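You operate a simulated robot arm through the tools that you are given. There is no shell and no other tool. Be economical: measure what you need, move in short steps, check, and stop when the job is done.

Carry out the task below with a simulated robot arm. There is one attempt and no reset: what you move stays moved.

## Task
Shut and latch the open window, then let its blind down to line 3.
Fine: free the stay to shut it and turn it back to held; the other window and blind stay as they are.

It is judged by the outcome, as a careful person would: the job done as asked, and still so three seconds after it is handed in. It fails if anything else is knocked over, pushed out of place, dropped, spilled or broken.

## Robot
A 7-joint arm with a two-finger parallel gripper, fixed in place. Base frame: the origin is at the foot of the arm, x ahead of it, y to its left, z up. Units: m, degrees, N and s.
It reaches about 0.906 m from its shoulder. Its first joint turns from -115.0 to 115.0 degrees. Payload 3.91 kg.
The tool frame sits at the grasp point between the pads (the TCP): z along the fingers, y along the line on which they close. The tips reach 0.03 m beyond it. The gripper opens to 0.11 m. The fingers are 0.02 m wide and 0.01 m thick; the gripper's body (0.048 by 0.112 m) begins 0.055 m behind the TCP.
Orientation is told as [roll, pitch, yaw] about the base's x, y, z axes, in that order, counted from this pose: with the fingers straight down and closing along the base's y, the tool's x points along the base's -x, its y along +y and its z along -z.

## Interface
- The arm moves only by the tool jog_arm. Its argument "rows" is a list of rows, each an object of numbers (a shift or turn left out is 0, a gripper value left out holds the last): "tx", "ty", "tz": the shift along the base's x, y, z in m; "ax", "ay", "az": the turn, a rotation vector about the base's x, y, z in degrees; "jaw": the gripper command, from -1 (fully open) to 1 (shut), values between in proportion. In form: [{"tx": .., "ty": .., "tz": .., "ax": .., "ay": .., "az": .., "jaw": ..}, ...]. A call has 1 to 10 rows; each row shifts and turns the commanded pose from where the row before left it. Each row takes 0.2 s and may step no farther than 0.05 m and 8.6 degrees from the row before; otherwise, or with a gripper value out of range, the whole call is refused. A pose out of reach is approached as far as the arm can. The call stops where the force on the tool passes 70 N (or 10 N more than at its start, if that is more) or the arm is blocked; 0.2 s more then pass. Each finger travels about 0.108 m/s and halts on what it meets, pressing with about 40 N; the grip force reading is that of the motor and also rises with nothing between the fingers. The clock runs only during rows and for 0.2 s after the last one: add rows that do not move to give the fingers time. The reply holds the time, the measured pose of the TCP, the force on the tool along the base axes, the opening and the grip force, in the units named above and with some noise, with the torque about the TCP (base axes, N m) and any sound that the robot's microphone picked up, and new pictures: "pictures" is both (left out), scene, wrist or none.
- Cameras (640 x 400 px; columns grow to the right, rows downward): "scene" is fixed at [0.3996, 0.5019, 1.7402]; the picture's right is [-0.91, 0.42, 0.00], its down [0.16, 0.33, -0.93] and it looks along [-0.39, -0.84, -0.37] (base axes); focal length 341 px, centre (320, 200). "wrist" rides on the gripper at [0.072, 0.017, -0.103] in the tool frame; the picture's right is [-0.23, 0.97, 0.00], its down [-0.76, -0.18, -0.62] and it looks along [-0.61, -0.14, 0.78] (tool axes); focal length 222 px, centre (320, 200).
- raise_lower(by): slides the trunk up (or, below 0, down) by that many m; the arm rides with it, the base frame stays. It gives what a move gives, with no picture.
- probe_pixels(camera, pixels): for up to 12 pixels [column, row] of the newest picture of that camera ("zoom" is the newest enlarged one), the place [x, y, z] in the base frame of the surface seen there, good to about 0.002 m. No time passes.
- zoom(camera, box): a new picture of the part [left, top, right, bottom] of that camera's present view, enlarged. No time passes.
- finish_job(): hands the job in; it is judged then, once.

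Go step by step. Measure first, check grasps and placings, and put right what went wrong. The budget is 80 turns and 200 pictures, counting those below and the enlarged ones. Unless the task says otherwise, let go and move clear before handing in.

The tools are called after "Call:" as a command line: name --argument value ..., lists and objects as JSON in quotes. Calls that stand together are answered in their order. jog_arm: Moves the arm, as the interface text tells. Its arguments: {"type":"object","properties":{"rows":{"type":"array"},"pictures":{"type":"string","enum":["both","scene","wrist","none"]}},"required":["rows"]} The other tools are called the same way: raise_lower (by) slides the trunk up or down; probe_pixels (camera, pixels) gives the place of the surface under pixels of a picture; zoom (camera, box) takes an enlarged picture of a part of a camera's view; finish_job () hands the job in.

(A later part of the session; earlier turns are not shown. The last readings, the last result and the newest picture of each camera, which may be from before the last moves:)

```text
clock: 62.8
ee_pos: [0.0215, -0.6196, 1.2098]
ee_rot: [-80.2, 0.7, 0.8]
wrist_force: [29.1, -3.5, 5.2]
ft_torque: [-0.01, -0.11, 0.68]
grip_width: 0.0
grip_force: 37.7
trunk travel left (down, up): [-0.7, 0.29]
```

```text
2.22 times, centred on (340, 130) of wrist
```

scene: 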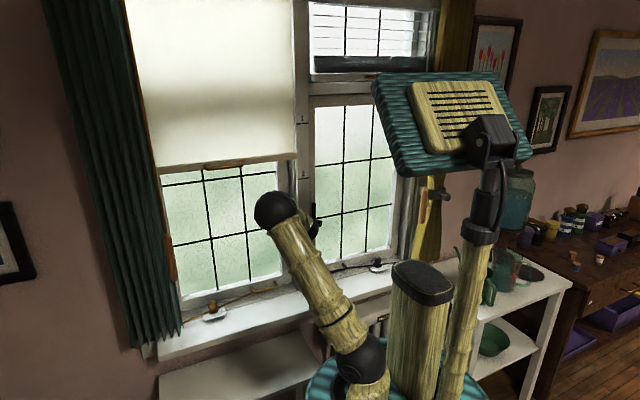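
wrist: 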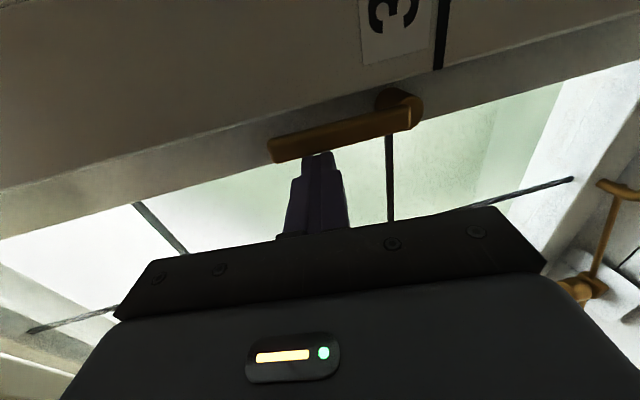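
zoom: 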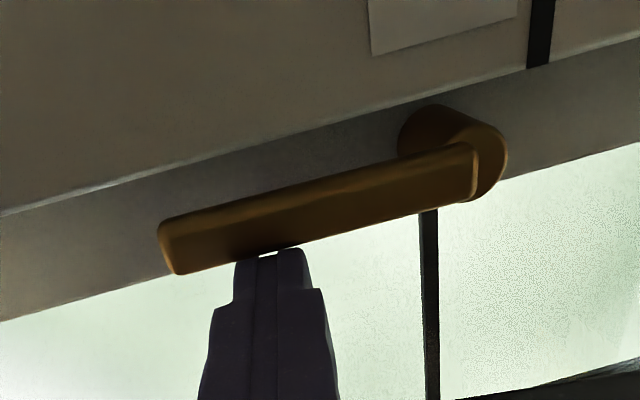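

The lever is up against its stop (29 N, parallel with the stile). Back off and check.

Call:
jog_arm --rows '[{"tx": 0.012}, {"ty": 0.04}, {"ty": 0.04, "tz": -0.02}, {"tx": 0.04, "tz": -0.02, "ax": 7.8}, {"tx": 0.04, "tz": -0.02, "ax": 7.8}, {"tx": 0.04, "tz": -0.02, "ax": 7.8}, {"tx": 0.04, "tz": -0.02, "ax": 7.8}, {"tx": 0.04, "tz": -0.02, "ax": 7.8}, {"tx": 0.04, "tz": -0.02, "ax": 7.8}, {"tx": 0.04, "tz": -0.02, "ax": 7.8}]' --pictures "none"

Call:
jog_arm --rows '[{"tz": -0.03, "ax": 8.5}, {"tz": -0.03, "ax": 8.5}, {"ax": 8}]'

Call:
zoom --camera "scene" --box '[250, 170, 330, 260]'

Call:
probe_pixels --camera "scene" --pixels '[[283, 190], [283, 250], [286, 215], [284, 205], [229, 160], [229, 163], [229, 166], [270, 157], [270, 162], [303, 178], [303, 227]]'

```text
clock: 65.0
ee_pos: [0.3059, -0.5412, 1.0504]
ee_rot: [-25.5, -0.1, 0.5]
wrist_force: [0.7, -0.5, 0.1]
ft_torque: [0.02, 0.03, 0.01]
grip_width: 0.0002
grip_force: 37.4
trunk travel left (down, up): [-0.7, 0.29]
```

```text
clock: 65.8
ee_pos: [0.3051, -0.5381, 0.9873]
ee_rot: [-0.3, -0.2, 0.4]
wrist_force: [0.8, 0.3, 0.0]
ft_torque: [0.0, -0.01, -0.01]
grip_width: 0.0
grip_force: 37.6
trunk travel left (down, up): [-0.7, 0.29]
```

scene: 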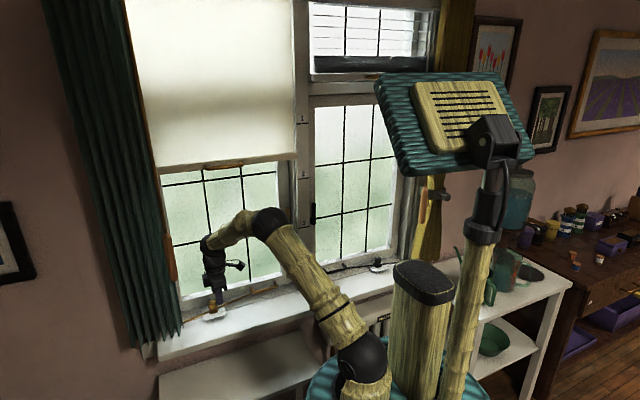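
wrist: 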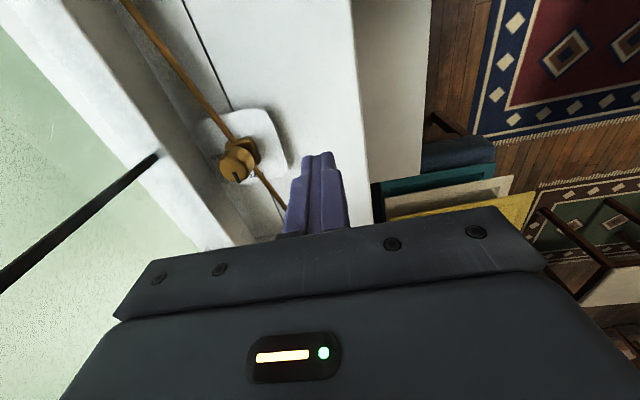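

```text
4.44 times, centred on (290, 215) of scene
```

zoom: 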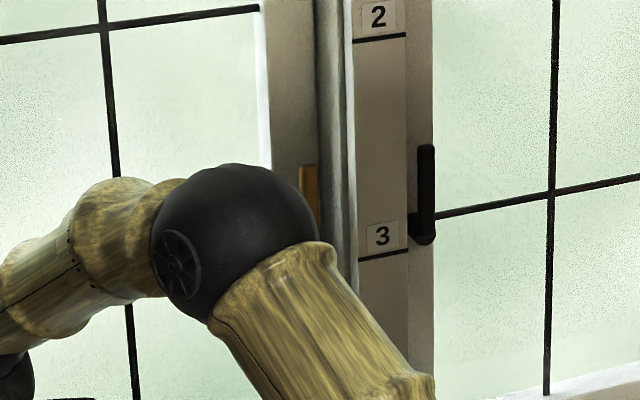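

```text
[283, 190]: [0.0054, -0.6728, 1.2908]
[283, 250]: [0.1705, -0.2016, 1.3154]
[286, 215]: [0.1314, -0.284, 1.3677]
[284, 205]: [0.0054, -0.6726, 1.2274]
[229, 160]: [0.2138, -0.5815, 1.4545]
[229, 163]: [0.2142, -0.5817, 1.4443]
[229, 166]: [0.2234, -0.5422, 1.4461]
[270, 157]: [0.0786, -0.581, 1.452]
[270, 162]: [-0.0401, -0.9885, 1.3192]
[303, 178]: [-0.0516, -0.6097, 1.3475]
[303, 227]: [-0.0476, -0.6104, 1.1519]
```

The lever is vertical and the sash flush. Now turn the stay knob back to HELD, with a narrower opening (55 mm) so the finger clears the sash.

Call:
jog_arm --rows '[{"tx": 0.0175, "ty": -0.045, "jaw": 0.0}, {"ty": -0.045}, {"tz": -0.037}, {"tz": -0.038}, {"jaw": 1}, {}, {"az": -8.5}, {"az": -8.5}, {"az": -8.5}, {"az": -8.5}]' --pictures "wrist"

```text
clock: 68.0
ee_pos: [0.3233, -0.6301, 0.9115]
ee_rot: [-0.3, -0.1, -33.6]
wrist_force: [-1.6, -10.6, -13.3]
ft_torque: [-0.65, -0.56, 0.0]
grip_width: 0.0317
grip_force: 44.5
trunk travel left (down, up): [-0.7, 0.29]
```

wrist: 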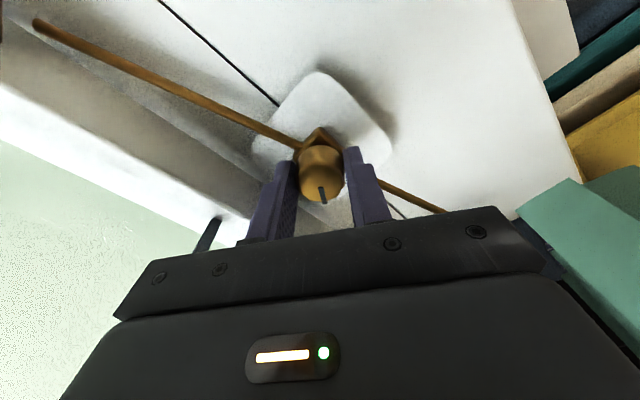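

Call:
jog_arm --rows '[{"az": -8.5}, {"az": -8.5}, {"az": -8.5}, {"az": -8.5}, {"az": -8.5}, {"az": -8.5}, {"az": -5}]' --pictures "none"

Call:
jog_arm --rows '[{"jaw": -0.1}, {}, {"tz": 0.045}, {"tz": 0.03}, {"ty": 0.02}]' --pictures "both"

Call:
zoom --camera "wrist" --box '[240, 60, 400, 180]'

Call:
zoom --camera "scene" --box '[150, 145, 330, 265]'

Call:
probe_pixels --camera "scene" --pixels '[[283, 190], [283, 250], [286, 210], [286, 222], [284, 205], [240, 290]]'

```text
clock: 69.6
ee_pos: [0.3233, -0.6287, 0.9109]
ee_rot: [-0.5, 0.0, -89.6]
wrist_force: [5.3, -5.7, -17.7]
ft_torque: [0.94, -0.17, 0.07]
grip_width: 0.0316
grip_force: 45.2
trunk travel left (down, up): [-0.7, 0.29]
```

```text
clock: 70.8
ee_pos: [0.322, -0.6067, 0.9898]
ee_rot: [-0.5, -0.1, -89.5]
wrist_force: [0.3, 0.2, 0.5]
ft_torque: [0.0, 0.0, -0.01]
grip_width: 0.0601
grip_force: 0.1
trunk travel left (down, up): [-0.7, 0.29]
```

scene: 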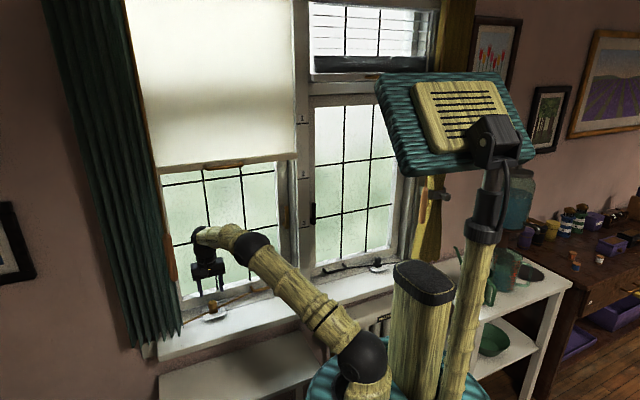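
wrist: 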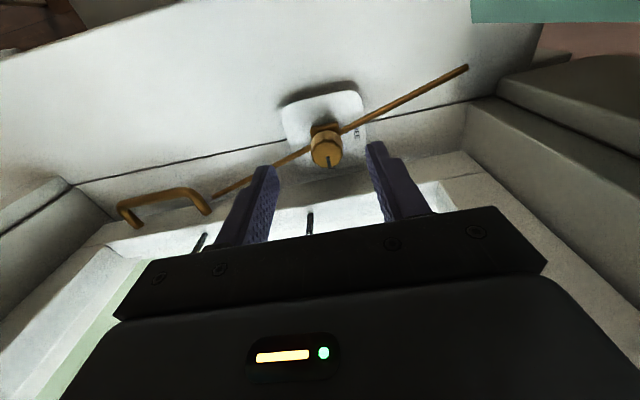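

```text
3.33 times, centred on (320, 120) of wrist
```

zoom: 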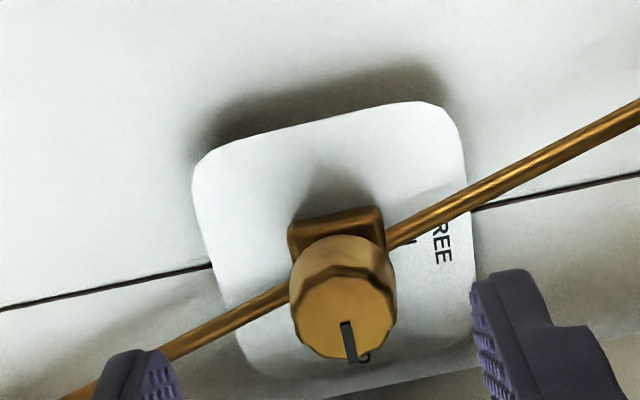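

```text
3.33 times, centred on (240, 205) of scene
```

zoom: 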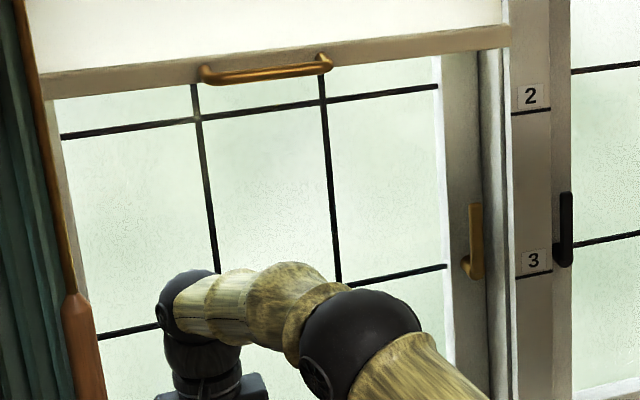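

```text
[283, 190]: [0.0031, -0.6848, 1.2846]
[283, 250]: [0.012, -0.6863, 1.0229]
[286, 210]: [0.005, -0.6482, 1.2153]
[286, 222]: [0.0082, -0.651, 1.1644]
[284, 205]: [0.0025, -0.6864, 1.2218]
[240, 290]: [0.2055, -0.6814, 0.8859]
```

The sash is again at y -0.685: the wide gripper body (±56 mm) at yaw 0 pushes it while on the knob, even with the lever up. So I must free it, re-close, check the latch truly holds, and regrip the knob only near yaw -90. First free it again.

Call:
jog_arm --rows '[{"tx": 0.001, "ty": -0.0215}, {"tz": -0.039}, {"tz": -0.039}, {"jaw": 1}, {}, {"az": 8.5}, {"az": 8.5}, {"az": 8.5}, {"az": 8.5}, {"az": 8.5}]' --pictures "none"

Call:
jog_arm --rows '[{"az": 8.5}, {"az": 8.5}, {"az": 8.5}, {"az": 8.5}, {"az": 8.5}, {"az": 5}]' --pictures "scene"

Call:
probe_pixels --camera "scene" --pixels '[[283, 190], [284, 200]]'

Call:
jog_arm --rows '[{"jaw": 0.2}, {}, {"tz": 0.045}, {"tz": 0.035}, {"ty": 0.02}]' --pictures "both"

Call:
probe_pixels --camera "scene" --pixels '[[283, 190], [284, 200]]'

Call:
zoom --camera "wrist" --box '[200, 60, 440, 240]'

```text
clock: 73.0
ee_pos: [0.3233, -0.6273, 0.9096]
ee_rot: [-0.3, 0.1, -46.8]
wrist_force: [-5.1, 8.7, -20.9]
ft_torque: [-0.44, -0.5, 0.02]
grip_width: 0.0315
grip_force: 44.5
trunk travel left (down, up): [-0.7, 0.29]
```

```text
clock: 74.4
ee_pos: [0.3229, -0.6296, 0.9087]
ee_rot: [-0.4, -0.1, 0.6]
wrist_force: [-7.4, 7.2, -25.9]
ft_torque: [0.06, 1.0, -0.04]
grip_width: 0.0316
grip_force: 44.9
trunk travel left (down, up): [-0.7, 0.29]
```

scene: 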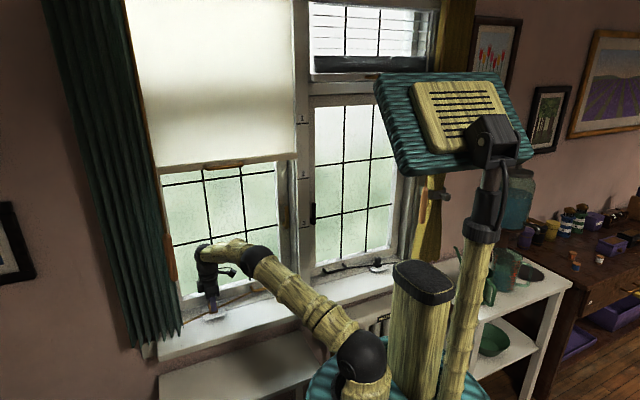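

```text
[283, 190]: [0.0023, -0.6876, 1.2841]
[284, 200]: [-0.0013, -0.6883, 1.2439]
```

```text
clock: 75.6
ee_pos: [0.3219, -0.6097, 0.9901]
ee_rot: [-0.4, -0.2, 0.4]
wrist_force: [0.0, 0.3, 0.7]
ft_torque: [0.02, 0.02, 0.01]
grip_width: 0.0438
grip_force: 0.1
trunk travel left (down, up): [-0.7, 0.29]
```

scene: 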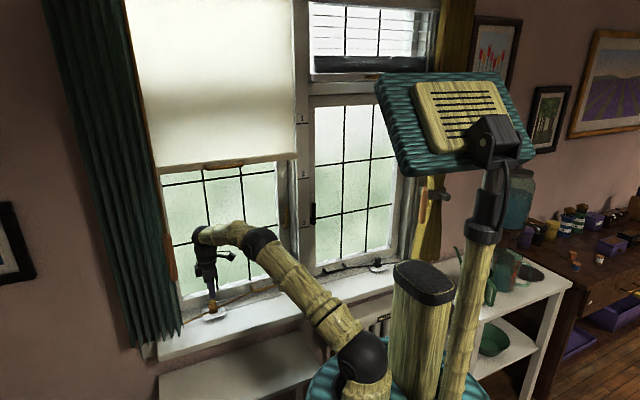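
wrist: 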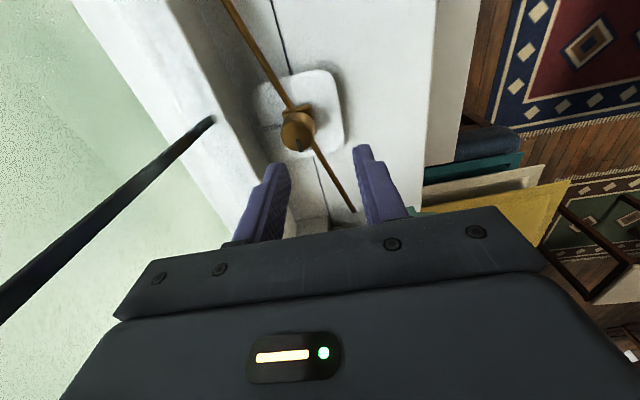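

```text
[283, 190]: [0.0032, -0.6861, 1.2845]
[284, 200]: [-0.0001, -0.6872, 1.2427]
```

```text
2.22 times, centred on (320, 150) of wrist
```

zoom: 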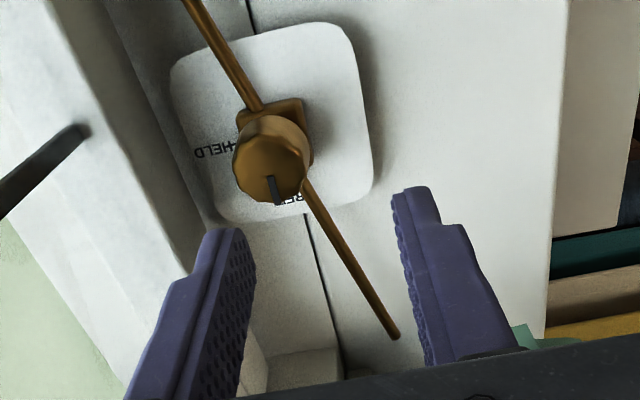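

Confirmed: the body pushes at yaw 0. Knob is FREE; return to the pull handle with the same route as before.

Call:
jog_arm --rows '[{"tx": -0.034, "ty": 0.02}, {"tx": -0.034, "ty": 0.02}, {"tx": -0.034}, {"tx": -0.034, "ax": -8.4}, {"tx": -0.034, "ax": -8.4}, {"tx": -0.031, "ax": -8.4, "jaw": 0.345}, {"ty": -0.024, "tz": -0.023}, {"ty": -0.025, "tz": -0.023}]' --pictures "wrist"

Call:
zoom --camera "wrist" --box '[180, 60, 420, 240]'

Call:
probe_pixels --camera "wrist" --pixels '[[290, 95], [296, 110], [301, 125], [306, 140], [310, 155], [314, 170]]'

```text
clock: 77.4
ee_pos: [0.122, -0.6215, 0.9456]
ee_rot: [-25.7, -0.1, 0.6]
wrist_force: [0.6, 0.0, -0.9]
ft_torque: [0.05, 0.02, 0.0]
grip_width: 0.0364
grip_force: 0.1
trunk travel left (down, up): [-0.7, 0.29]
```

wrist: 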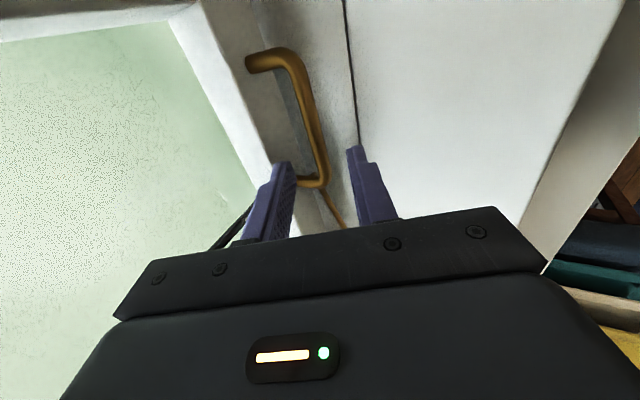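

```text
2.22 times, centred on (300, 150) of wrist
```

zoom: 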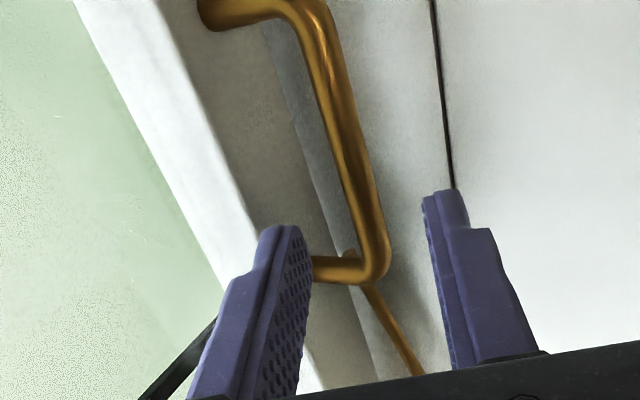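

```text
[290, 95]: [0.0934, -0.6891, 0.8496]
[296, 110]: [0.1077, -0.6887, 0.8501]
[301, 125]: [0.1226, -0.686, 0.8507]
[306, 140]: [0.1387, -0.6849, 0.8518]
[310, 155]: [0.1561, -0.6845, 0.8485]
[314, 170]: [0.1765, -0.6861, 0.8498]
```

Call:
jog_arm --rows '[{"ty": -0.008, "tz": -0.017}, {"ty": -0.007, "tz": -0.015}, {"ty": -0.006, "tz": -0.014}, {"ty": 0.006, "jaw": 0.5}, {"ty": 0.006}, {"ty": 0.004}, {"ty": 0.004}, {"ty": 0.004}, {"ty": 0.003}, {}]' --pictures "scene"

Call:
probe_pixels --camera "scene" --pixels '[[283, 190], [284, 180], [282, 175], [240, 290], [190, 300]]'

```text
clock: 79.6
ee_pos: [0.1212, -0.6172, 0.8987]
ee_rot: [-25.9, -0.1, 0.6]
wrist_force: [-1.6, -32.0, 1.9]
ft_torque: [-0.28, 0.03, -0.33]
grip_width: 0.0421
grip_force: 14.0
trunk travel left (down, up): [-0.7, 0.29]
```

scene: 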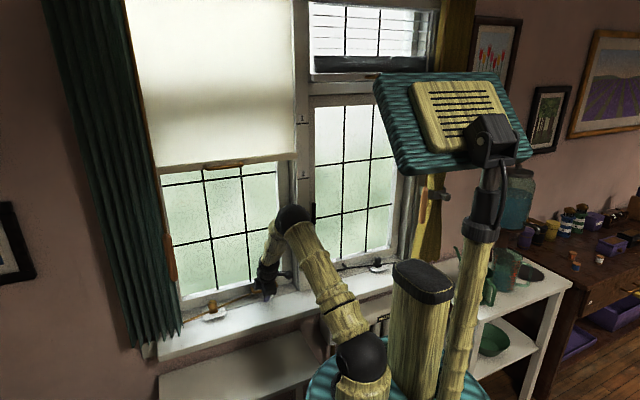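

```text
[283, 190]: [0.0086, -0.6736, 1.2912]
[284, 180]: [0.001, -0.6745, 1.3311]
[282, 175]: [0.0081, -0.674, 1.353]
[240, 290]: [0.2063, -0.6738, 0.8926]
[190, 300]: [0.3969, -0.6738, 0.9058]
```

Seated again with the lever still up. Test whether the latch holds: push the bar gently outward.

Call:
jog_arm --rows '[{"ty": -0.008}, {"ty": -0.008}, {"ty": -0.004}, {"ty": -0.004}, {}]' --pictures "scene"

Call:
probe_pixels --camera "scene" --pixels '[[283, 190], [284, 180], [282, 175], [240, 290], [190, 300]]'

```text
clock: 80.8
ee_pos: [0.1226, -0.6372, 0.8992]
ee_rot: [-25.7, 0.0, 0.6]
wrist_force: [0.5, 0.0, 0.6]
ft_torque: [-0.01, 0.0, 0.02]
grip_width: 0.0274
grip_force: 0.1
trunk travel left (down, up): [-0.7, 0.29]
```

scene: 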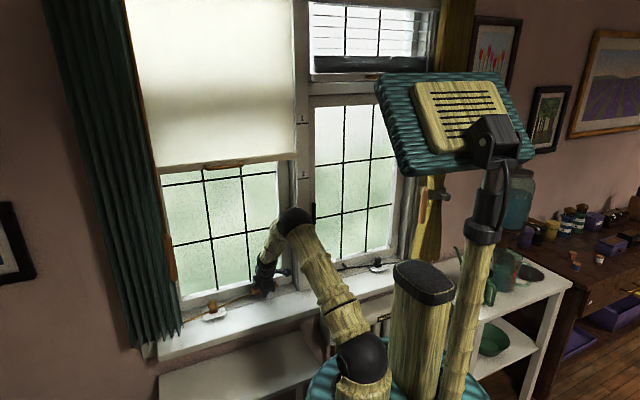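

```text
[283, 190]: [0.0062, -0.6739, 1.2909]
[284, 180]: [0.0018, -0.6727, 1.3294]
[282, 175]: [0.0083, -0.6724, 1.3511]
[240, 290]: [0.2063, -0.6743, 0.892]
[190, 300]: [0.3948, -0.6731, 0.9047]
```

Call:
jog_arm --rows '[{"ty": -0.004}, {"ty": -0.004}, {"ty": -0.003}, {"ty": -0.003}, {}]' --pictures "scene"

Call:
probe_pixels --camera "scene" --pixels '[[283, 190], [284, 180], [282, 175], [240, 290], [190, 300]]'

```text
clock: 82.0
ee_pos: [0.1217, -0.6503, 0.8993]
ee_rot: [-25.7, 0.0, 0.7]
wrist_force: [-1.6, 1.4, -0.8]
ft_torque: [0.1, -0.01, -0.01]
grip_width: 0.0269
grip_force: 0.1
trunk travel left (down, up): [-0.7, 0.29]
```

scene: 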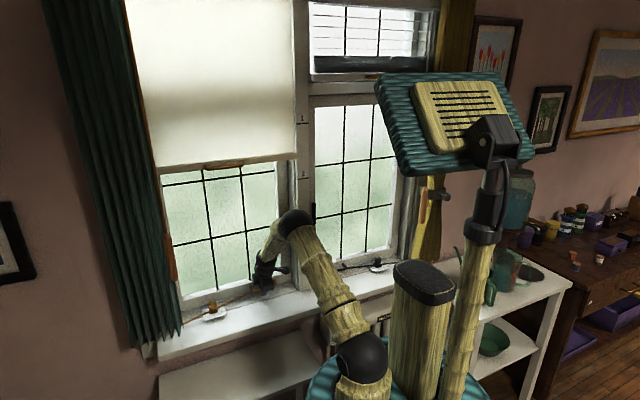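

```text
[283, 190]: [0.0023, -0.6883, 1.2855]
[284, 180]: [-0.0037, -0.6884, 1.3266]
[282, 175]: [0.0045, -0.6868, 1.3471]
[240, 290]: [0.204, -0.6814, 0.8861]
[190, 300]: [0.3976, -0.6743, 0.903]
```

Call:
jog_arm --rows '[{"ty": -0.004}, {"ty": -0.004}, {"ty": -0.004}, {}]' --pictures "scene"

Call:
probe_pixels --camera "scene" --pixels '[[283, 190], [282, 175], [240, 290]]'

Call:
zoom --camera "scene" --box '[260, 180, 330, 240]'

```text
clock: 83.0
ee_pos: [0.1221, -0.6551, 0.9001]
ee_rot: [-25.1, 0.1, 0.7]
wrist_force: [1.6, 52.2, 6.7]
ft_torque: [0.54, -0.14, 0.53]
grip_width: 0.0251
grip_force: 0.1
trunk travel left (down, up): [-0.7, 0.29]
```

scene: 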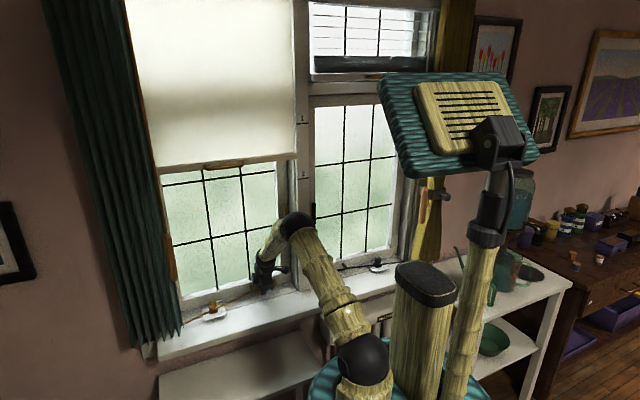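

```text
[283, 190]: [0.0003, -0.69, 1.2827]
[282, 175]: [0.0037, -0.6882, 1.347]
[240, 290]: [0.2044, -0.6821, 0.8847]
```

```text
6.67 times, centred on (295, 210) of scene
```

zoom: 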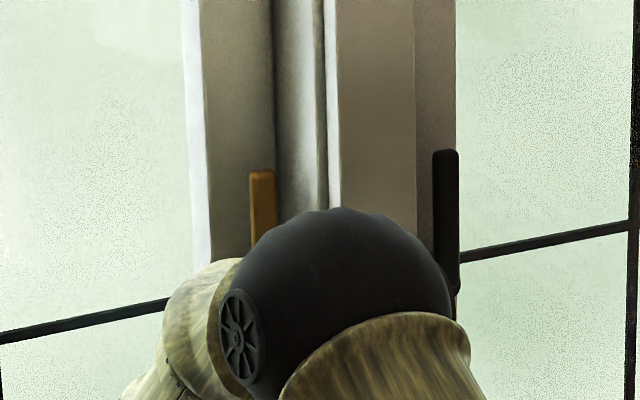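

The latch does hold: it is blocked at 52 N with ~15 mm play. So pull the sash fully in again and back out, then turn the knob by ratcheting near yaw -90 with the body leaning into the room.

Call:
jog_arm --rows '[{"ty": 0.01}, {"ty": 0.008}, {"ty": 0.006}, {"ty": 0.006}, {"ty": 0.005}, {"ty": 0.003}, {}]' --pictures "none"

Call:
jog_arm --rows '[{"ty": -0.005, "jaw": 0.3}, {}, {"ty": 0.013, "tz": 0.027}, {"ty": 0.013, "tz": 0.027}, {"ty": 0.03, "tz": 0.015, "ax": 8.5}, {"tx": 0.03, "ax": 8.5}, {"tx": 0.04, "ax": 8.5}, {"tx": 0.04, "az": -8.5}, {"tx": 0.04, "az": -8.5}, {"tx": 0.04, "az": -8.5}]' --pictures "scene"

Call:
probe_pixels --camera "scene" --pixels '[[283, 190], [282, 175], [240, 290], [283, 200]]'

```text
clock: 84.6
ee_pos: [0.1223, -0.6264, 0.8999]
ee_rot: [-25.7, 0.0, 0.5]
wrist_force: [-0.3, -1.5, 1.2]
ft_torque: [-0.02, 0.05, -0.07]
grip_width: 0.0284
grip_force: 1.4
trunk travel left (down, up): [-0.7, 0.29]
```

```text
clock: 86.8
ee_pos: [0.3138, -0.5764, 0.967]
ee_rot: [-0.2, -0.2, -25.1]
wrist_force: [0.2, 0.5, 0.2]
ft_torque: [0.01, 0.03, 0.0]
grip_width: 0.0387
grip_force: 0.1
trunk travel left (down, up): [-0.7, 0.29]
```

scene: 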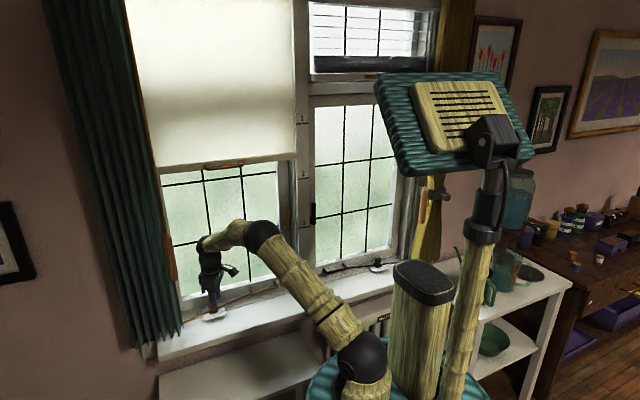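

```text
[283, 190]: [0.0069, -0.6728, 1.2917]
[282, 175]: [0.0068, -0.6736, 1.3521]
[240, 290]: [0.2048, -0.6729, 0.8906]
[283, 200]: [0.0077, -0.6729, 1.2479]
```

Sash flush (-0.673). Set yaw -65 with a 10° lean, then move over the knob.

Call:
jog_arm --rows '[{"az": -8, "tz": 0.02, "jaw": -0.1}, {"az": -8}, {"az": -8}, {"az": -8}, {"az": -8}, {"ax": -4.53, "ay": -2.11}, {"ax": -4.53, "ay": -2.11}, {"tx": 0.008, "ty": -0.0246}, {"ty": -0.024}]' --pictures "wrist"

Call:
zoom --camera "wrist" --box '[200, 60, 440, 240]'

```text
clock: 88.8
ee_pos: [0.32, -0.6233, 0.9876]
ee_rot: [-0.3, -10.1, -65.1]
wrist_force: [-0.2, -0.6, 1.3]
ft_torque: [0.01, -0.01, 0.0]
grip_width: 0.0605
grip_force: 0.1
trunk travel left (down, up): [-0.7, 0.29]
```

wrist: 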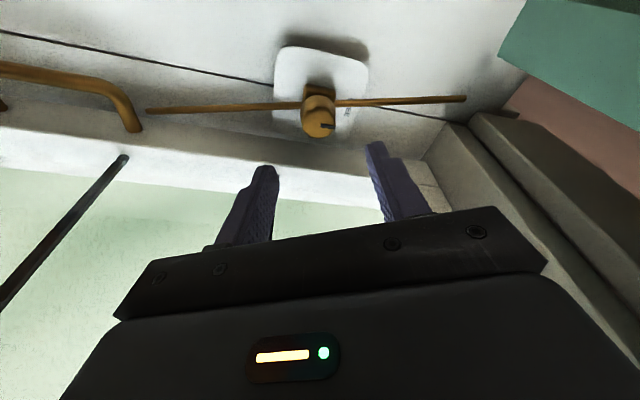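

```text
2.22 times, centred on (320, 150) of wrist
```

zoom: 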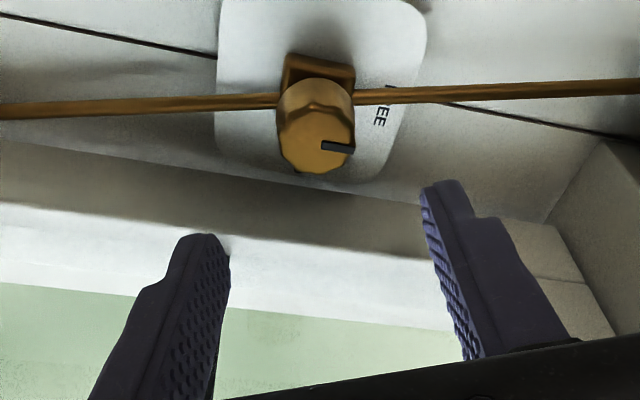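

Pointer is at FREE (right). Descend, grip, and turn -50°.

Call:
jog_arm --rows '[{"tx": 0.001, "ty": -0.001, "tz": -0.038}, {"tz": -0.038}, {"jaw": 1}, {}, {"az": -8.3}, {"az": -8.3}, {"az": -8.3}, {"az": -8.3}, {"az": -8.3}, {"az": -8.3}]' --pictures "wrist"

Call:
zoom --camera "wrist" --box '[200, 60, 440, 240]'

```text
clock: 91.0
ee_pos: [0.3255, -0.6259, 0.9125]
ee_rot: [0.0, -10.3, -114.9]
wrist_force: [19.0, -16.1, -1.9]
ft_torque: [-0.67, -0.56, 0.14]
grip_width: 0.0315
grip_force: 45.1
trunk travel left (down, up): [-0.7, 0.29]
```

wrist: 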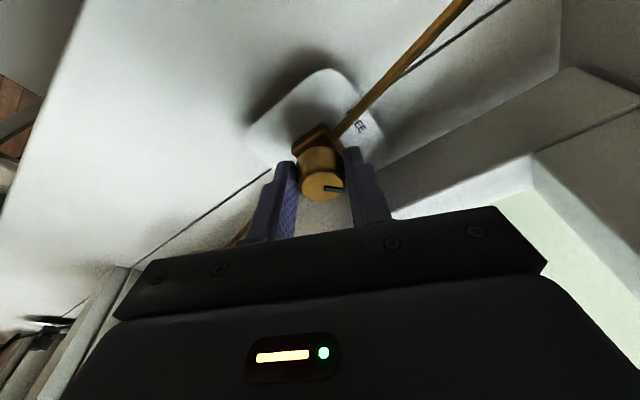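

```text
2.22 times, centred on (320, 150) of wrist
```

zoom: 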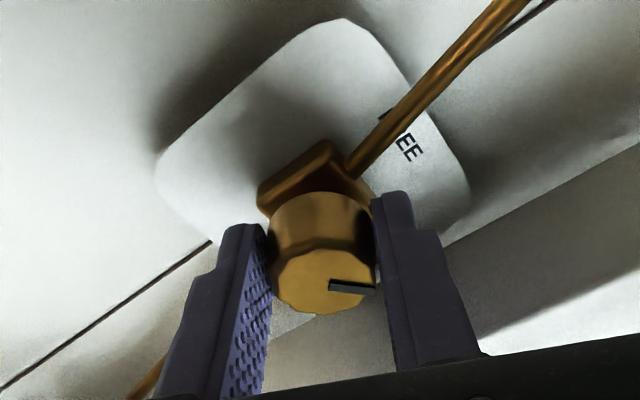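

Call:
jog_arm --rows '[{"jaw": 0.0}, {}, {"az": 8.3}, {"az": 8.3}, {"az": 8.3}, {"az": 8.3}, {"az": 8.3}, {"az": 8.3}, {"jaw": 1}, {}]' --pictures "none"

Call:
jog_arm --rows '[{"az": -8.3}, {"az": -8.3}, {"az": -8.3}, {"az": -8.3}, {"az": -8.3}, {"jaw": 0.0}, {}, {"tz": 0.04}, {"tz": 0.035}]' --pictures "both"

Call:
zoom --camera "wrist" --box '[240, 40, 400, 160]'

Call:
probe_pixels --camera "scene" --pixels '[[283, 190], [282, 175], [240, 290], [283, 200]]'

```text
clock: 93.2
ee_pos: [0.32, -0.6239, 0.9122]
ee_rot: [-0.3, -10.2, -64.9]
wrist_force: [-1.9, -0.1, 0.1]
ft_torque: [-0.2, 0.13, -0.02]
grip_width: 0.0315
grip_force: 44.9
trunk travel left (down, up): [-0.7, 0.29]
```

```text
clock: 95.2
ee_pos: [0.3217, -0.6206, 0.9885]
ee_rot: [-0.3, -10.2, -106.5]
wrist_force: [-0.8, 0.5, 0.4]
ft_torque: [-0.03, 0.0, 0.02]
grip_width: 0.0551
grip_force: 0.1
trunk travel left (down, up): [-0.7, 0.29]
```

scene: 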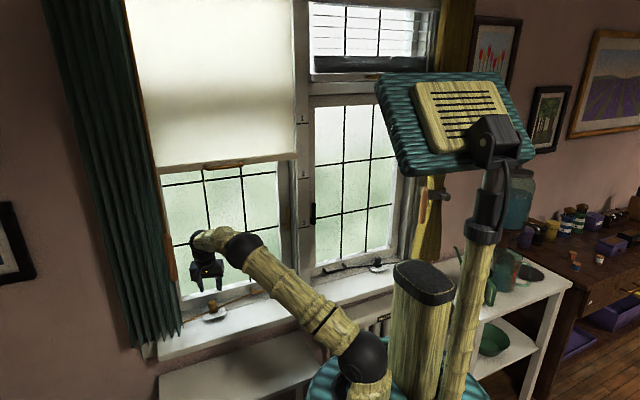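
wrist: 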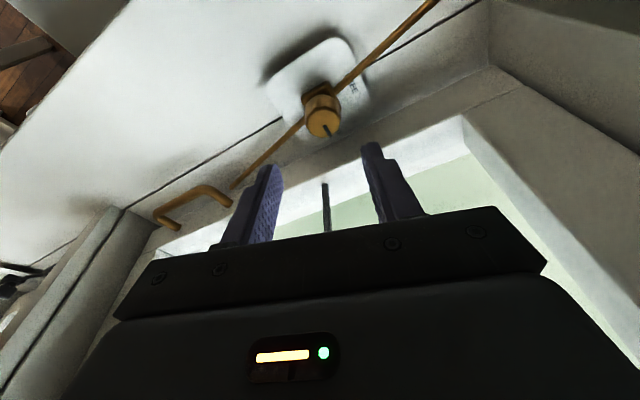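

```text
3.33 times, centred on (320, 100) of wrist
```

zoom: 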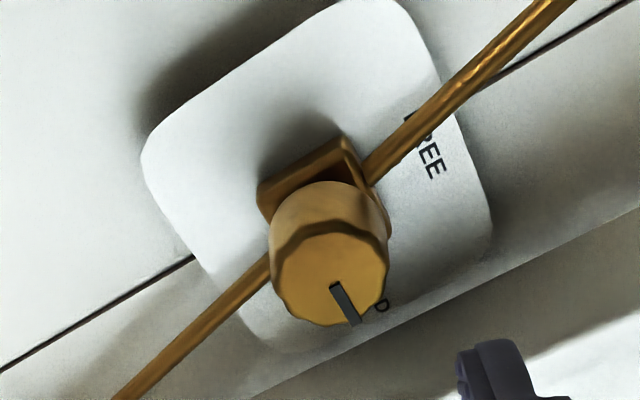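

```text
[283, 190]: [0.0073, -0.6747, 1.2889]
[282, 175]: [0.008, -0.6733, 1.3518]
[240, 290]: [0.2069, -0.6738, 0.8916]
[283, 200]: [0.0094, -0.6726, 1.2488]
```

Knob at HELD and sash still flush at -0.673. Next the blind: retreat and reorient to yaw 0, fingers horizontal, rising toward the blind's handle.

Call:
jog_arm --rows '[{"ty": 0.04, "az": 8.25}, {"ty": 0.04, "az": 8.25}, {"ty": 0.04, "ax": 5}, {"ty": 0.04, "ax": 5.2}, {"tx": -0.02, "tz": 0.03, "az": 8.2}, {"tx": -0.02, "tz": 0.03, "az": 8.2}, {"tx": -0.02, "tz": 0.03, "az": 8.2}, {"tx": -0.02, "tz": 0.03, "az": 8.2}, {"tx": -0.02, "tz": 0.03, "az": 8.2}, {"tx": -0.02, "tz": 0.03, "az": 8.2}]' --pictures "none"

Call:
jog_arm --rows '[{"tz": 0.03, "az": 8.2}, {"tz": 0.03, "az": 8.2}, {"tz": 0.03, "az": 8.2}, {"tz": 0.03, "az": 8.2}, {"tz": 0.03, "az": 8.0}, {"tz": 0.03, "ax": -8}, {"tz": 0.03, "ax": -8}, {"tz": 0.03, "ax": -8}, {"tz": 0.03, "ax": -8}, {"ax": -8}]' --pictures "none"

Call:
jog_arm --rows '[{"ax": -8}, {"ax": -8}, {"ax": -8}, {"ax": -8}, {"ax": -8}]' --pictures "both"

```text
clock: 97.4
ee_pos: [0.2013, -0.4614, 1.1677]
ee_rot: [-0.3, -0.1, -40.6]
wrist_force: [0.2, -0.1, 0.1]
ft_torque: [0.02, -0.01, 0.03]
grip_width: 0.0553
grip_force: 0.1
trunk travel left (down, up): [-0.7, 0.29]
```

```text
clock: 99.6
ee_pos: [0.2015, -0.4629, 1.4369]
ee_rot: [-40.4, 0.0, 0.1]
wrist_force: [0.4, -0.6, -0.5]
ft_torque: [0.01, -0.02, -0.01]
grip_width: 0.055
grip_force: 0.0
trunk travel left (down, up): [-0.7, 0.29]
```

```text
clock: 100.8
ee_pos: [0.2021, -0.463, 1.4364]
ee_rot: [-80.2, 0.0, 0.0]
wrist_force: [-0.1, -0.4, -0.2]
ft_torque: [0.0, 0.01, 0.0]
grip_width: 0.0551
grip_force: 0.0
trunk travel left (down, up): [-0.7, 0.29]
```

scene: 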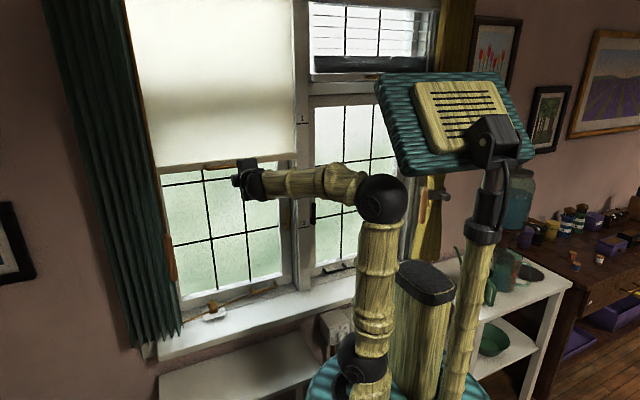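
wrist: 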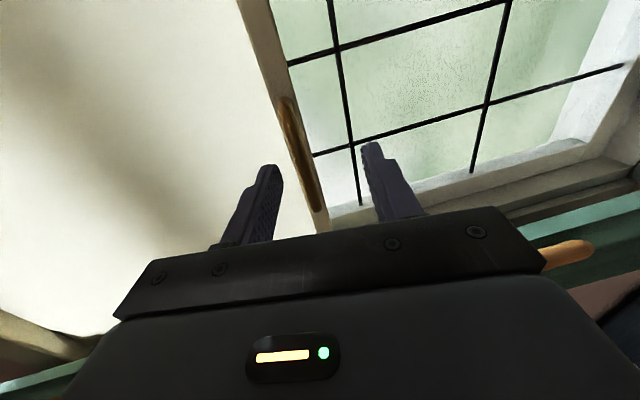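

Call:
zoom --camera "wrist" --box '[220, 60, 420, 240]'

Call:
probe_pixels --camera "wrist" --pixels '[[285, 105], [292, 130], [300, 155], [308, 180], [314, 205], [276, 130], [262, 30], [268, 30], [283, 60], [322, 220]]'

```text
2.22 times, centred on (320, 150) of wrist
```

zoom: 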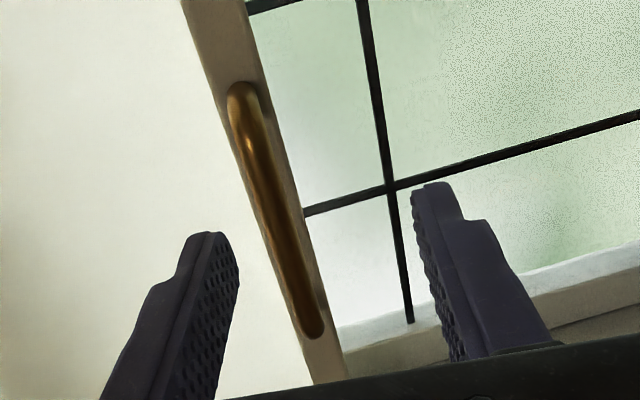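

```text
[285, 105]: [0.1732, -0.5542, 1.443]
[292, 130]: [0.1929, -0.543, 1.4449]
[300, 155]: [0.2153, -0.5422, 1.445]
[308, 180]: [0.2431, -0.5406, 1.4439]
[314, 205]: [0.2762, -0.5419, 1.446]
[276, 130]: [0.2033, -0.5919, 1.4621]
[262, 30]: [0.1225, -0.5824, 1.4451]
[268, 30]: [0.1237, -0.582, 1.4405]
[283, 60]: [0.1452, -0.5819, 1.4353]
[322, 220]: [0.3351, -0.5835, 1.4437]
```

The blind's handle is at (0.225,-0.546,1.4445). Move on to it and grip.

Call:
jog_arm --rows '[{"tx": 0.022, "ty": -0.025, "tz": 0.01}, {"ty": -0.025}, {"ty": -0.021}, {"jaw": 1}, {}, {}]' --pictures "both"

```text
clock: 102.2
ee_pos: [0.2222, -0.5348, 1.447]
ee_rot: [-80.2, 0.0, 0.1]
wrist_force: [2.4, -4.2, 2.6]
ft_torque: [-0.06, -0.14, 0.6]
grip_width: 0.0127
grip_force: 44.8
trunk travel left (down, up): [-0.7, 0.29]
```

scene: 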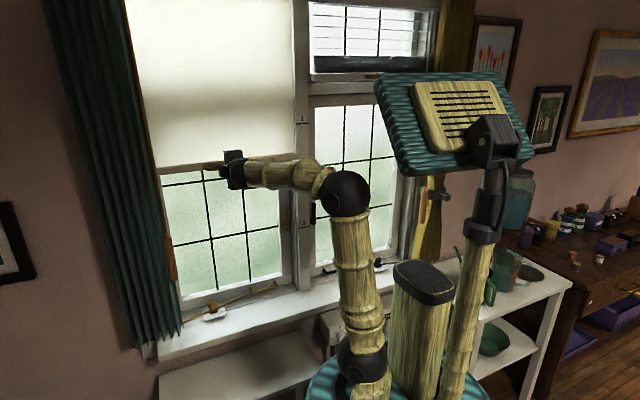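
wrist: 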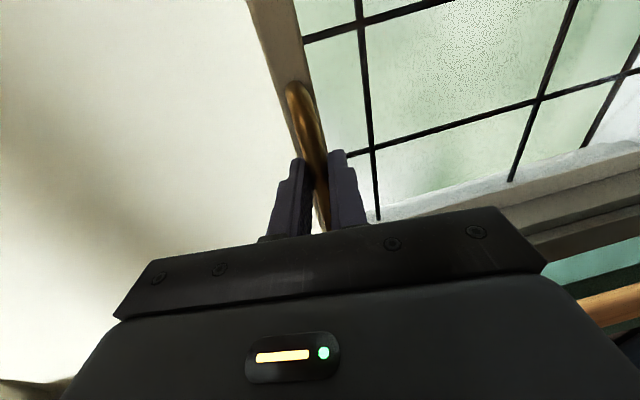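

Gripped (12.7 mm bar). Pull down in short steps.

Call:
jog_arm --rows '[{"tz": -0.015}, {"tz": -0.015}, {"tz": -0.02}]' --pictures "scene"

```text
clock: 103.0
ee_pos: [0.2236, -0.5348, 1.3954]
ee_rot: [-80.1, 0.2, -0.1]
wrist_force: [3.9, -5.8, 2.2]
ft_torque: [-0.03, 0.0, 0.07]
grip_width: 0.0126
grip_force: 45.2
trunk travel left (down, up): [-0.7, 0.29]
```

scene: 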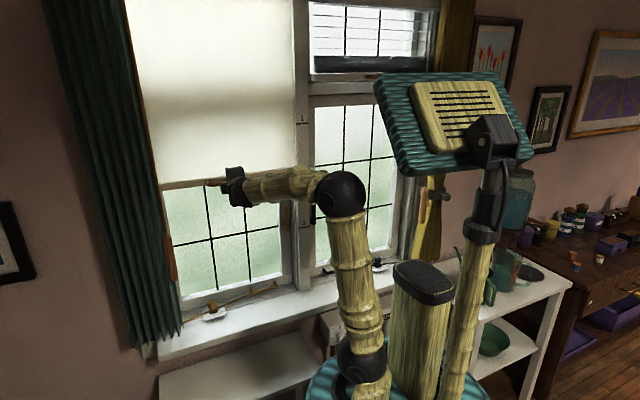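

Call:
jog_arm --rows '[{"tz": -0.03}, {"tz": -0.03}, {"tz": -0.03}, {"tz": -0.03}, {"tz": -0.03}, {"tz": -0.03}, {"tz": -0.03}, {"tz": -0.02}, {"tz": -0.013}, {}]' --pictures "scene"

Call:
zoom --camera "scene" --box '[150, 160, 330, 280]'

```text
clock: 105.2
ee_pos: [0.2219, -0.5348, 1.1537]
ee_rot: [-80.1, 0.1, 0.0]
wrist_force: [2.8, 8.5, -2.7]
ft_torque: [0.06, -0.07, -0.03]
grip_width: 0.0122
grip_force: 45.2
trunk travel left (down, up): [-0.7, 0.29]
```

scene: 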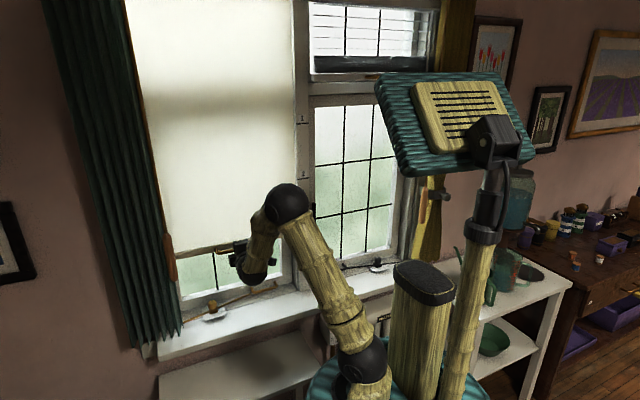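

```text
3.33 times, centred on (240, 220) of scene
```

zoom: 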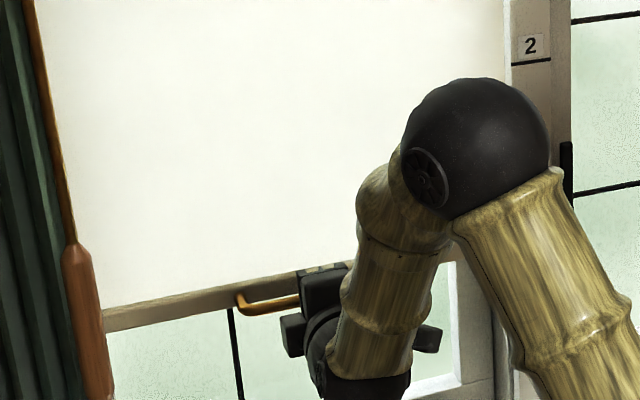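

Bar near line 3. Open slowly, back straight off, and measure.

Call:
jog_arm --rows '[{"jaw": 0.3}, {}, {"ty": 0.03}, {"ty": 0.04}, {"ty": 0.05}, {"ty": 0.05, "tx": -0.02}, {"ty": 0.05, "tx": -0.04}, {"tx": -0.05}]' --pictures "scene"

Call:
zoom --camera "scene" --box '[160, 170, 320, 300]'

```text
refused: row 6 steps farther than a row can; nothing moved
```

```text
3.08 times, centred on (240, 235) of scene
```

zoom: 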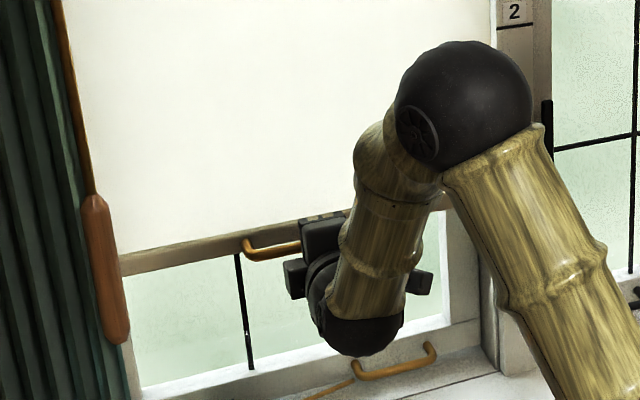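

Call:
jog_arm --rows '[{"jaw": 0.3}, {}, {"ty": 0.03}, {"ty": 0.04}, {"ty": 0.045}, {"tx": -0.045}, {"tx": -0.045}, {"tx": -0.045}, {"tx": -0.045}, {"tx": -0.045}]' --pictures "scene"

Call:
zoom --camera "scene" --box '[160, 170, 320, 300]'

Call:
probe_pixels --camera "scene" --pixels '[[180, 253], [200, 250], [217, 251], [219, 243], [219, 245], [219, 248], [219, 250], [303, 227], [303, 228], [303, 179]]'

```text
clock: 107.4
ee_pos: [0.1013, -0.4677, 1.1678]
ee_rot: [-80.0, -0.1, -0.2]
wrist_force: [-2.0, -0.4, 0.6]
ft_torque: [-0.01, 0.0, 0.11]
grip_width: 0.0387
grip_force: 0.0
out of reach, approached as far as the arm can: row 6, 7, 8, 9, 10
trunk travel left (down, up): [-0.7, 0.29]
```

scene: 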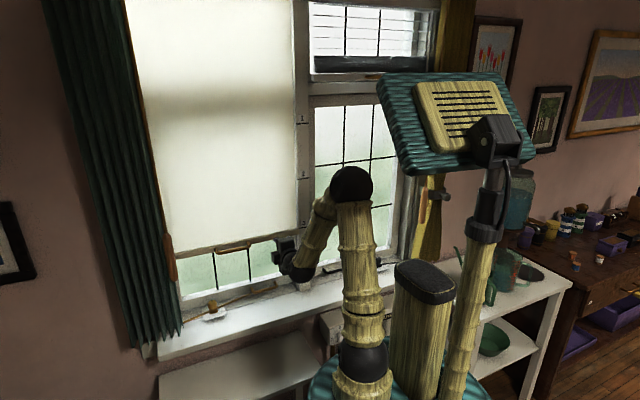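

```text
3.08 times, centred on (240, 235) of scene
```

zoom: 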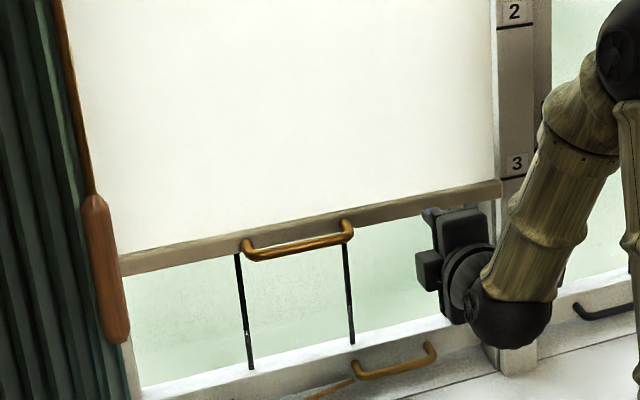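

```text
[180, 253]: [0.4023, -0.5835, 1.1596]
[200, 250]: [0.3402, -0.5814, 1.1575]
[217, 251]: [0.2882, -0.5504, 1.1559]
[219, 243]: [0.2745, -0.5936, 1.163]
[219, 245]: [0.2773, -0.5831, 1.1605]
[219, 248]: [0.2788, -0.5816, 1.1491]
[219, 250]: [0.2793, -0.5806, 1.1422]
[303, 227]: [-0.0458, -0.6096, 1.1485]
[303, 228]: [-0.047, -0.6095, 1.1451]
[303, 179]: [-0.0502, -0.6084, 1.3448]
```

Call:
zoom --camera "scene" --box '[270, 210, 320, 245]'

Call:
zoom --camera "scene" --box '[225, 225, 275, 260]'

```text
11.43 times, centred on (295, 228) of scene
```

zoom: 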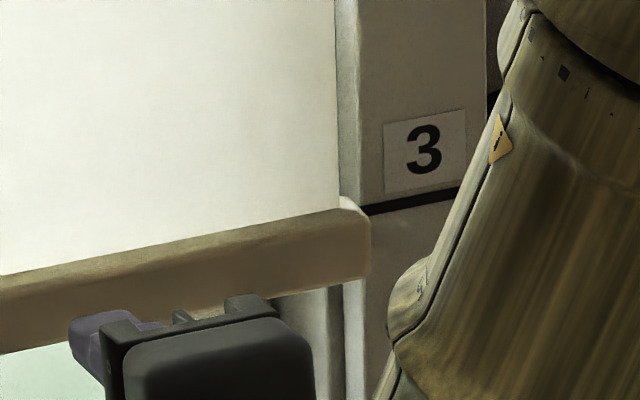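

```text
11.43 times, centred on (250, 242) of scene
```

zoom: 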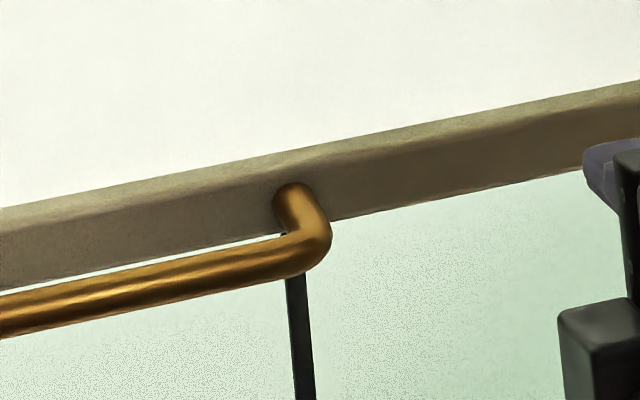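

Call:
probe_pixels --camera "zoom" --pixels '[[430, 126], [430, 135], [430, 145], [430, 155], [430, 175], [430, 190], [430, 198], [150, 278], [150, 265], [100, 285], [300, 195]]'

Call:
zoom --camera "scene" --box '[285, 215, 315, 240]'

Call:
probe_pixels --camera "zoom" --pixels '[[330, 205], [330, 210], [330, 215], [330, 190], [230, 210], [230, 225], [230, 250], [230, 280], [230, 300], [350, 195]]'

```text
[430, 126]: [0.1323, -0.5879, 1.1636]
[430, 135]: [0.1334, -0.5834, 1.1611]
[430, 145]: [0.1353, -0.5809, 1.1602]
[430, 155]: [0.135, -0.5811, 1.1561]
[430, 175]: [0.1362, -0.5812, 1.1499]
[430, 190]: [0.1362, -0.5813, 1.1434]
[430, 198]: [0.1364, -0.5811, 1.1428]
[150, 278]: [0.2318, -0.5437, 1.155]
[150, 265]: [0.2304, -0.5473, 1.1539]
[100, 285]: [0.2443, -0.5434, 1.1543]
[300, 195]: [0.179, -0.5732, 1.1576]
```

```text
16.00 times, centred on (300, 228) of scene
```

zoom: 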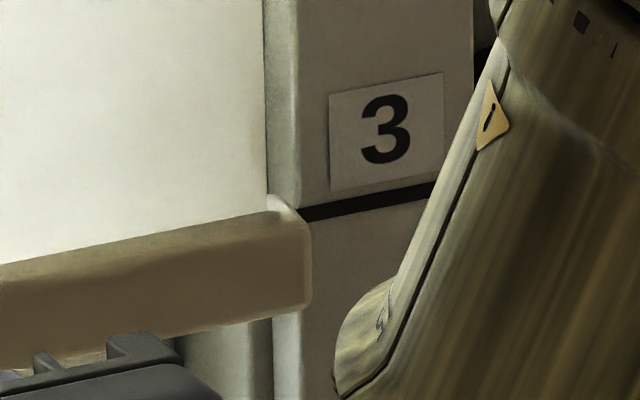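

```text
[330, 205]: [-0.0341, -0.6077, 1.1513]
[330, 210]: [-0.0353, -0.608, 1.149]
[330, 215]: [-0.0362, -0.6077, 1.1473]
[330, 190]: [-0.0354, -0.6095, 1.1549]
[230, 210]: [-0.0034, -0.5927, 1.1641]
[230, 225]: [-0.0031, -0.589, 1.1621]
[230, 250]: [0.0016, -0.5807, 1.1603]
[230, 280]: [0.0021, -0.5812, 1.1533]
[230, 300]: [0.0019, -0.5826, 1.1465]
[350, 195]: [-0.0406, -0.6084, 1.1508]
```

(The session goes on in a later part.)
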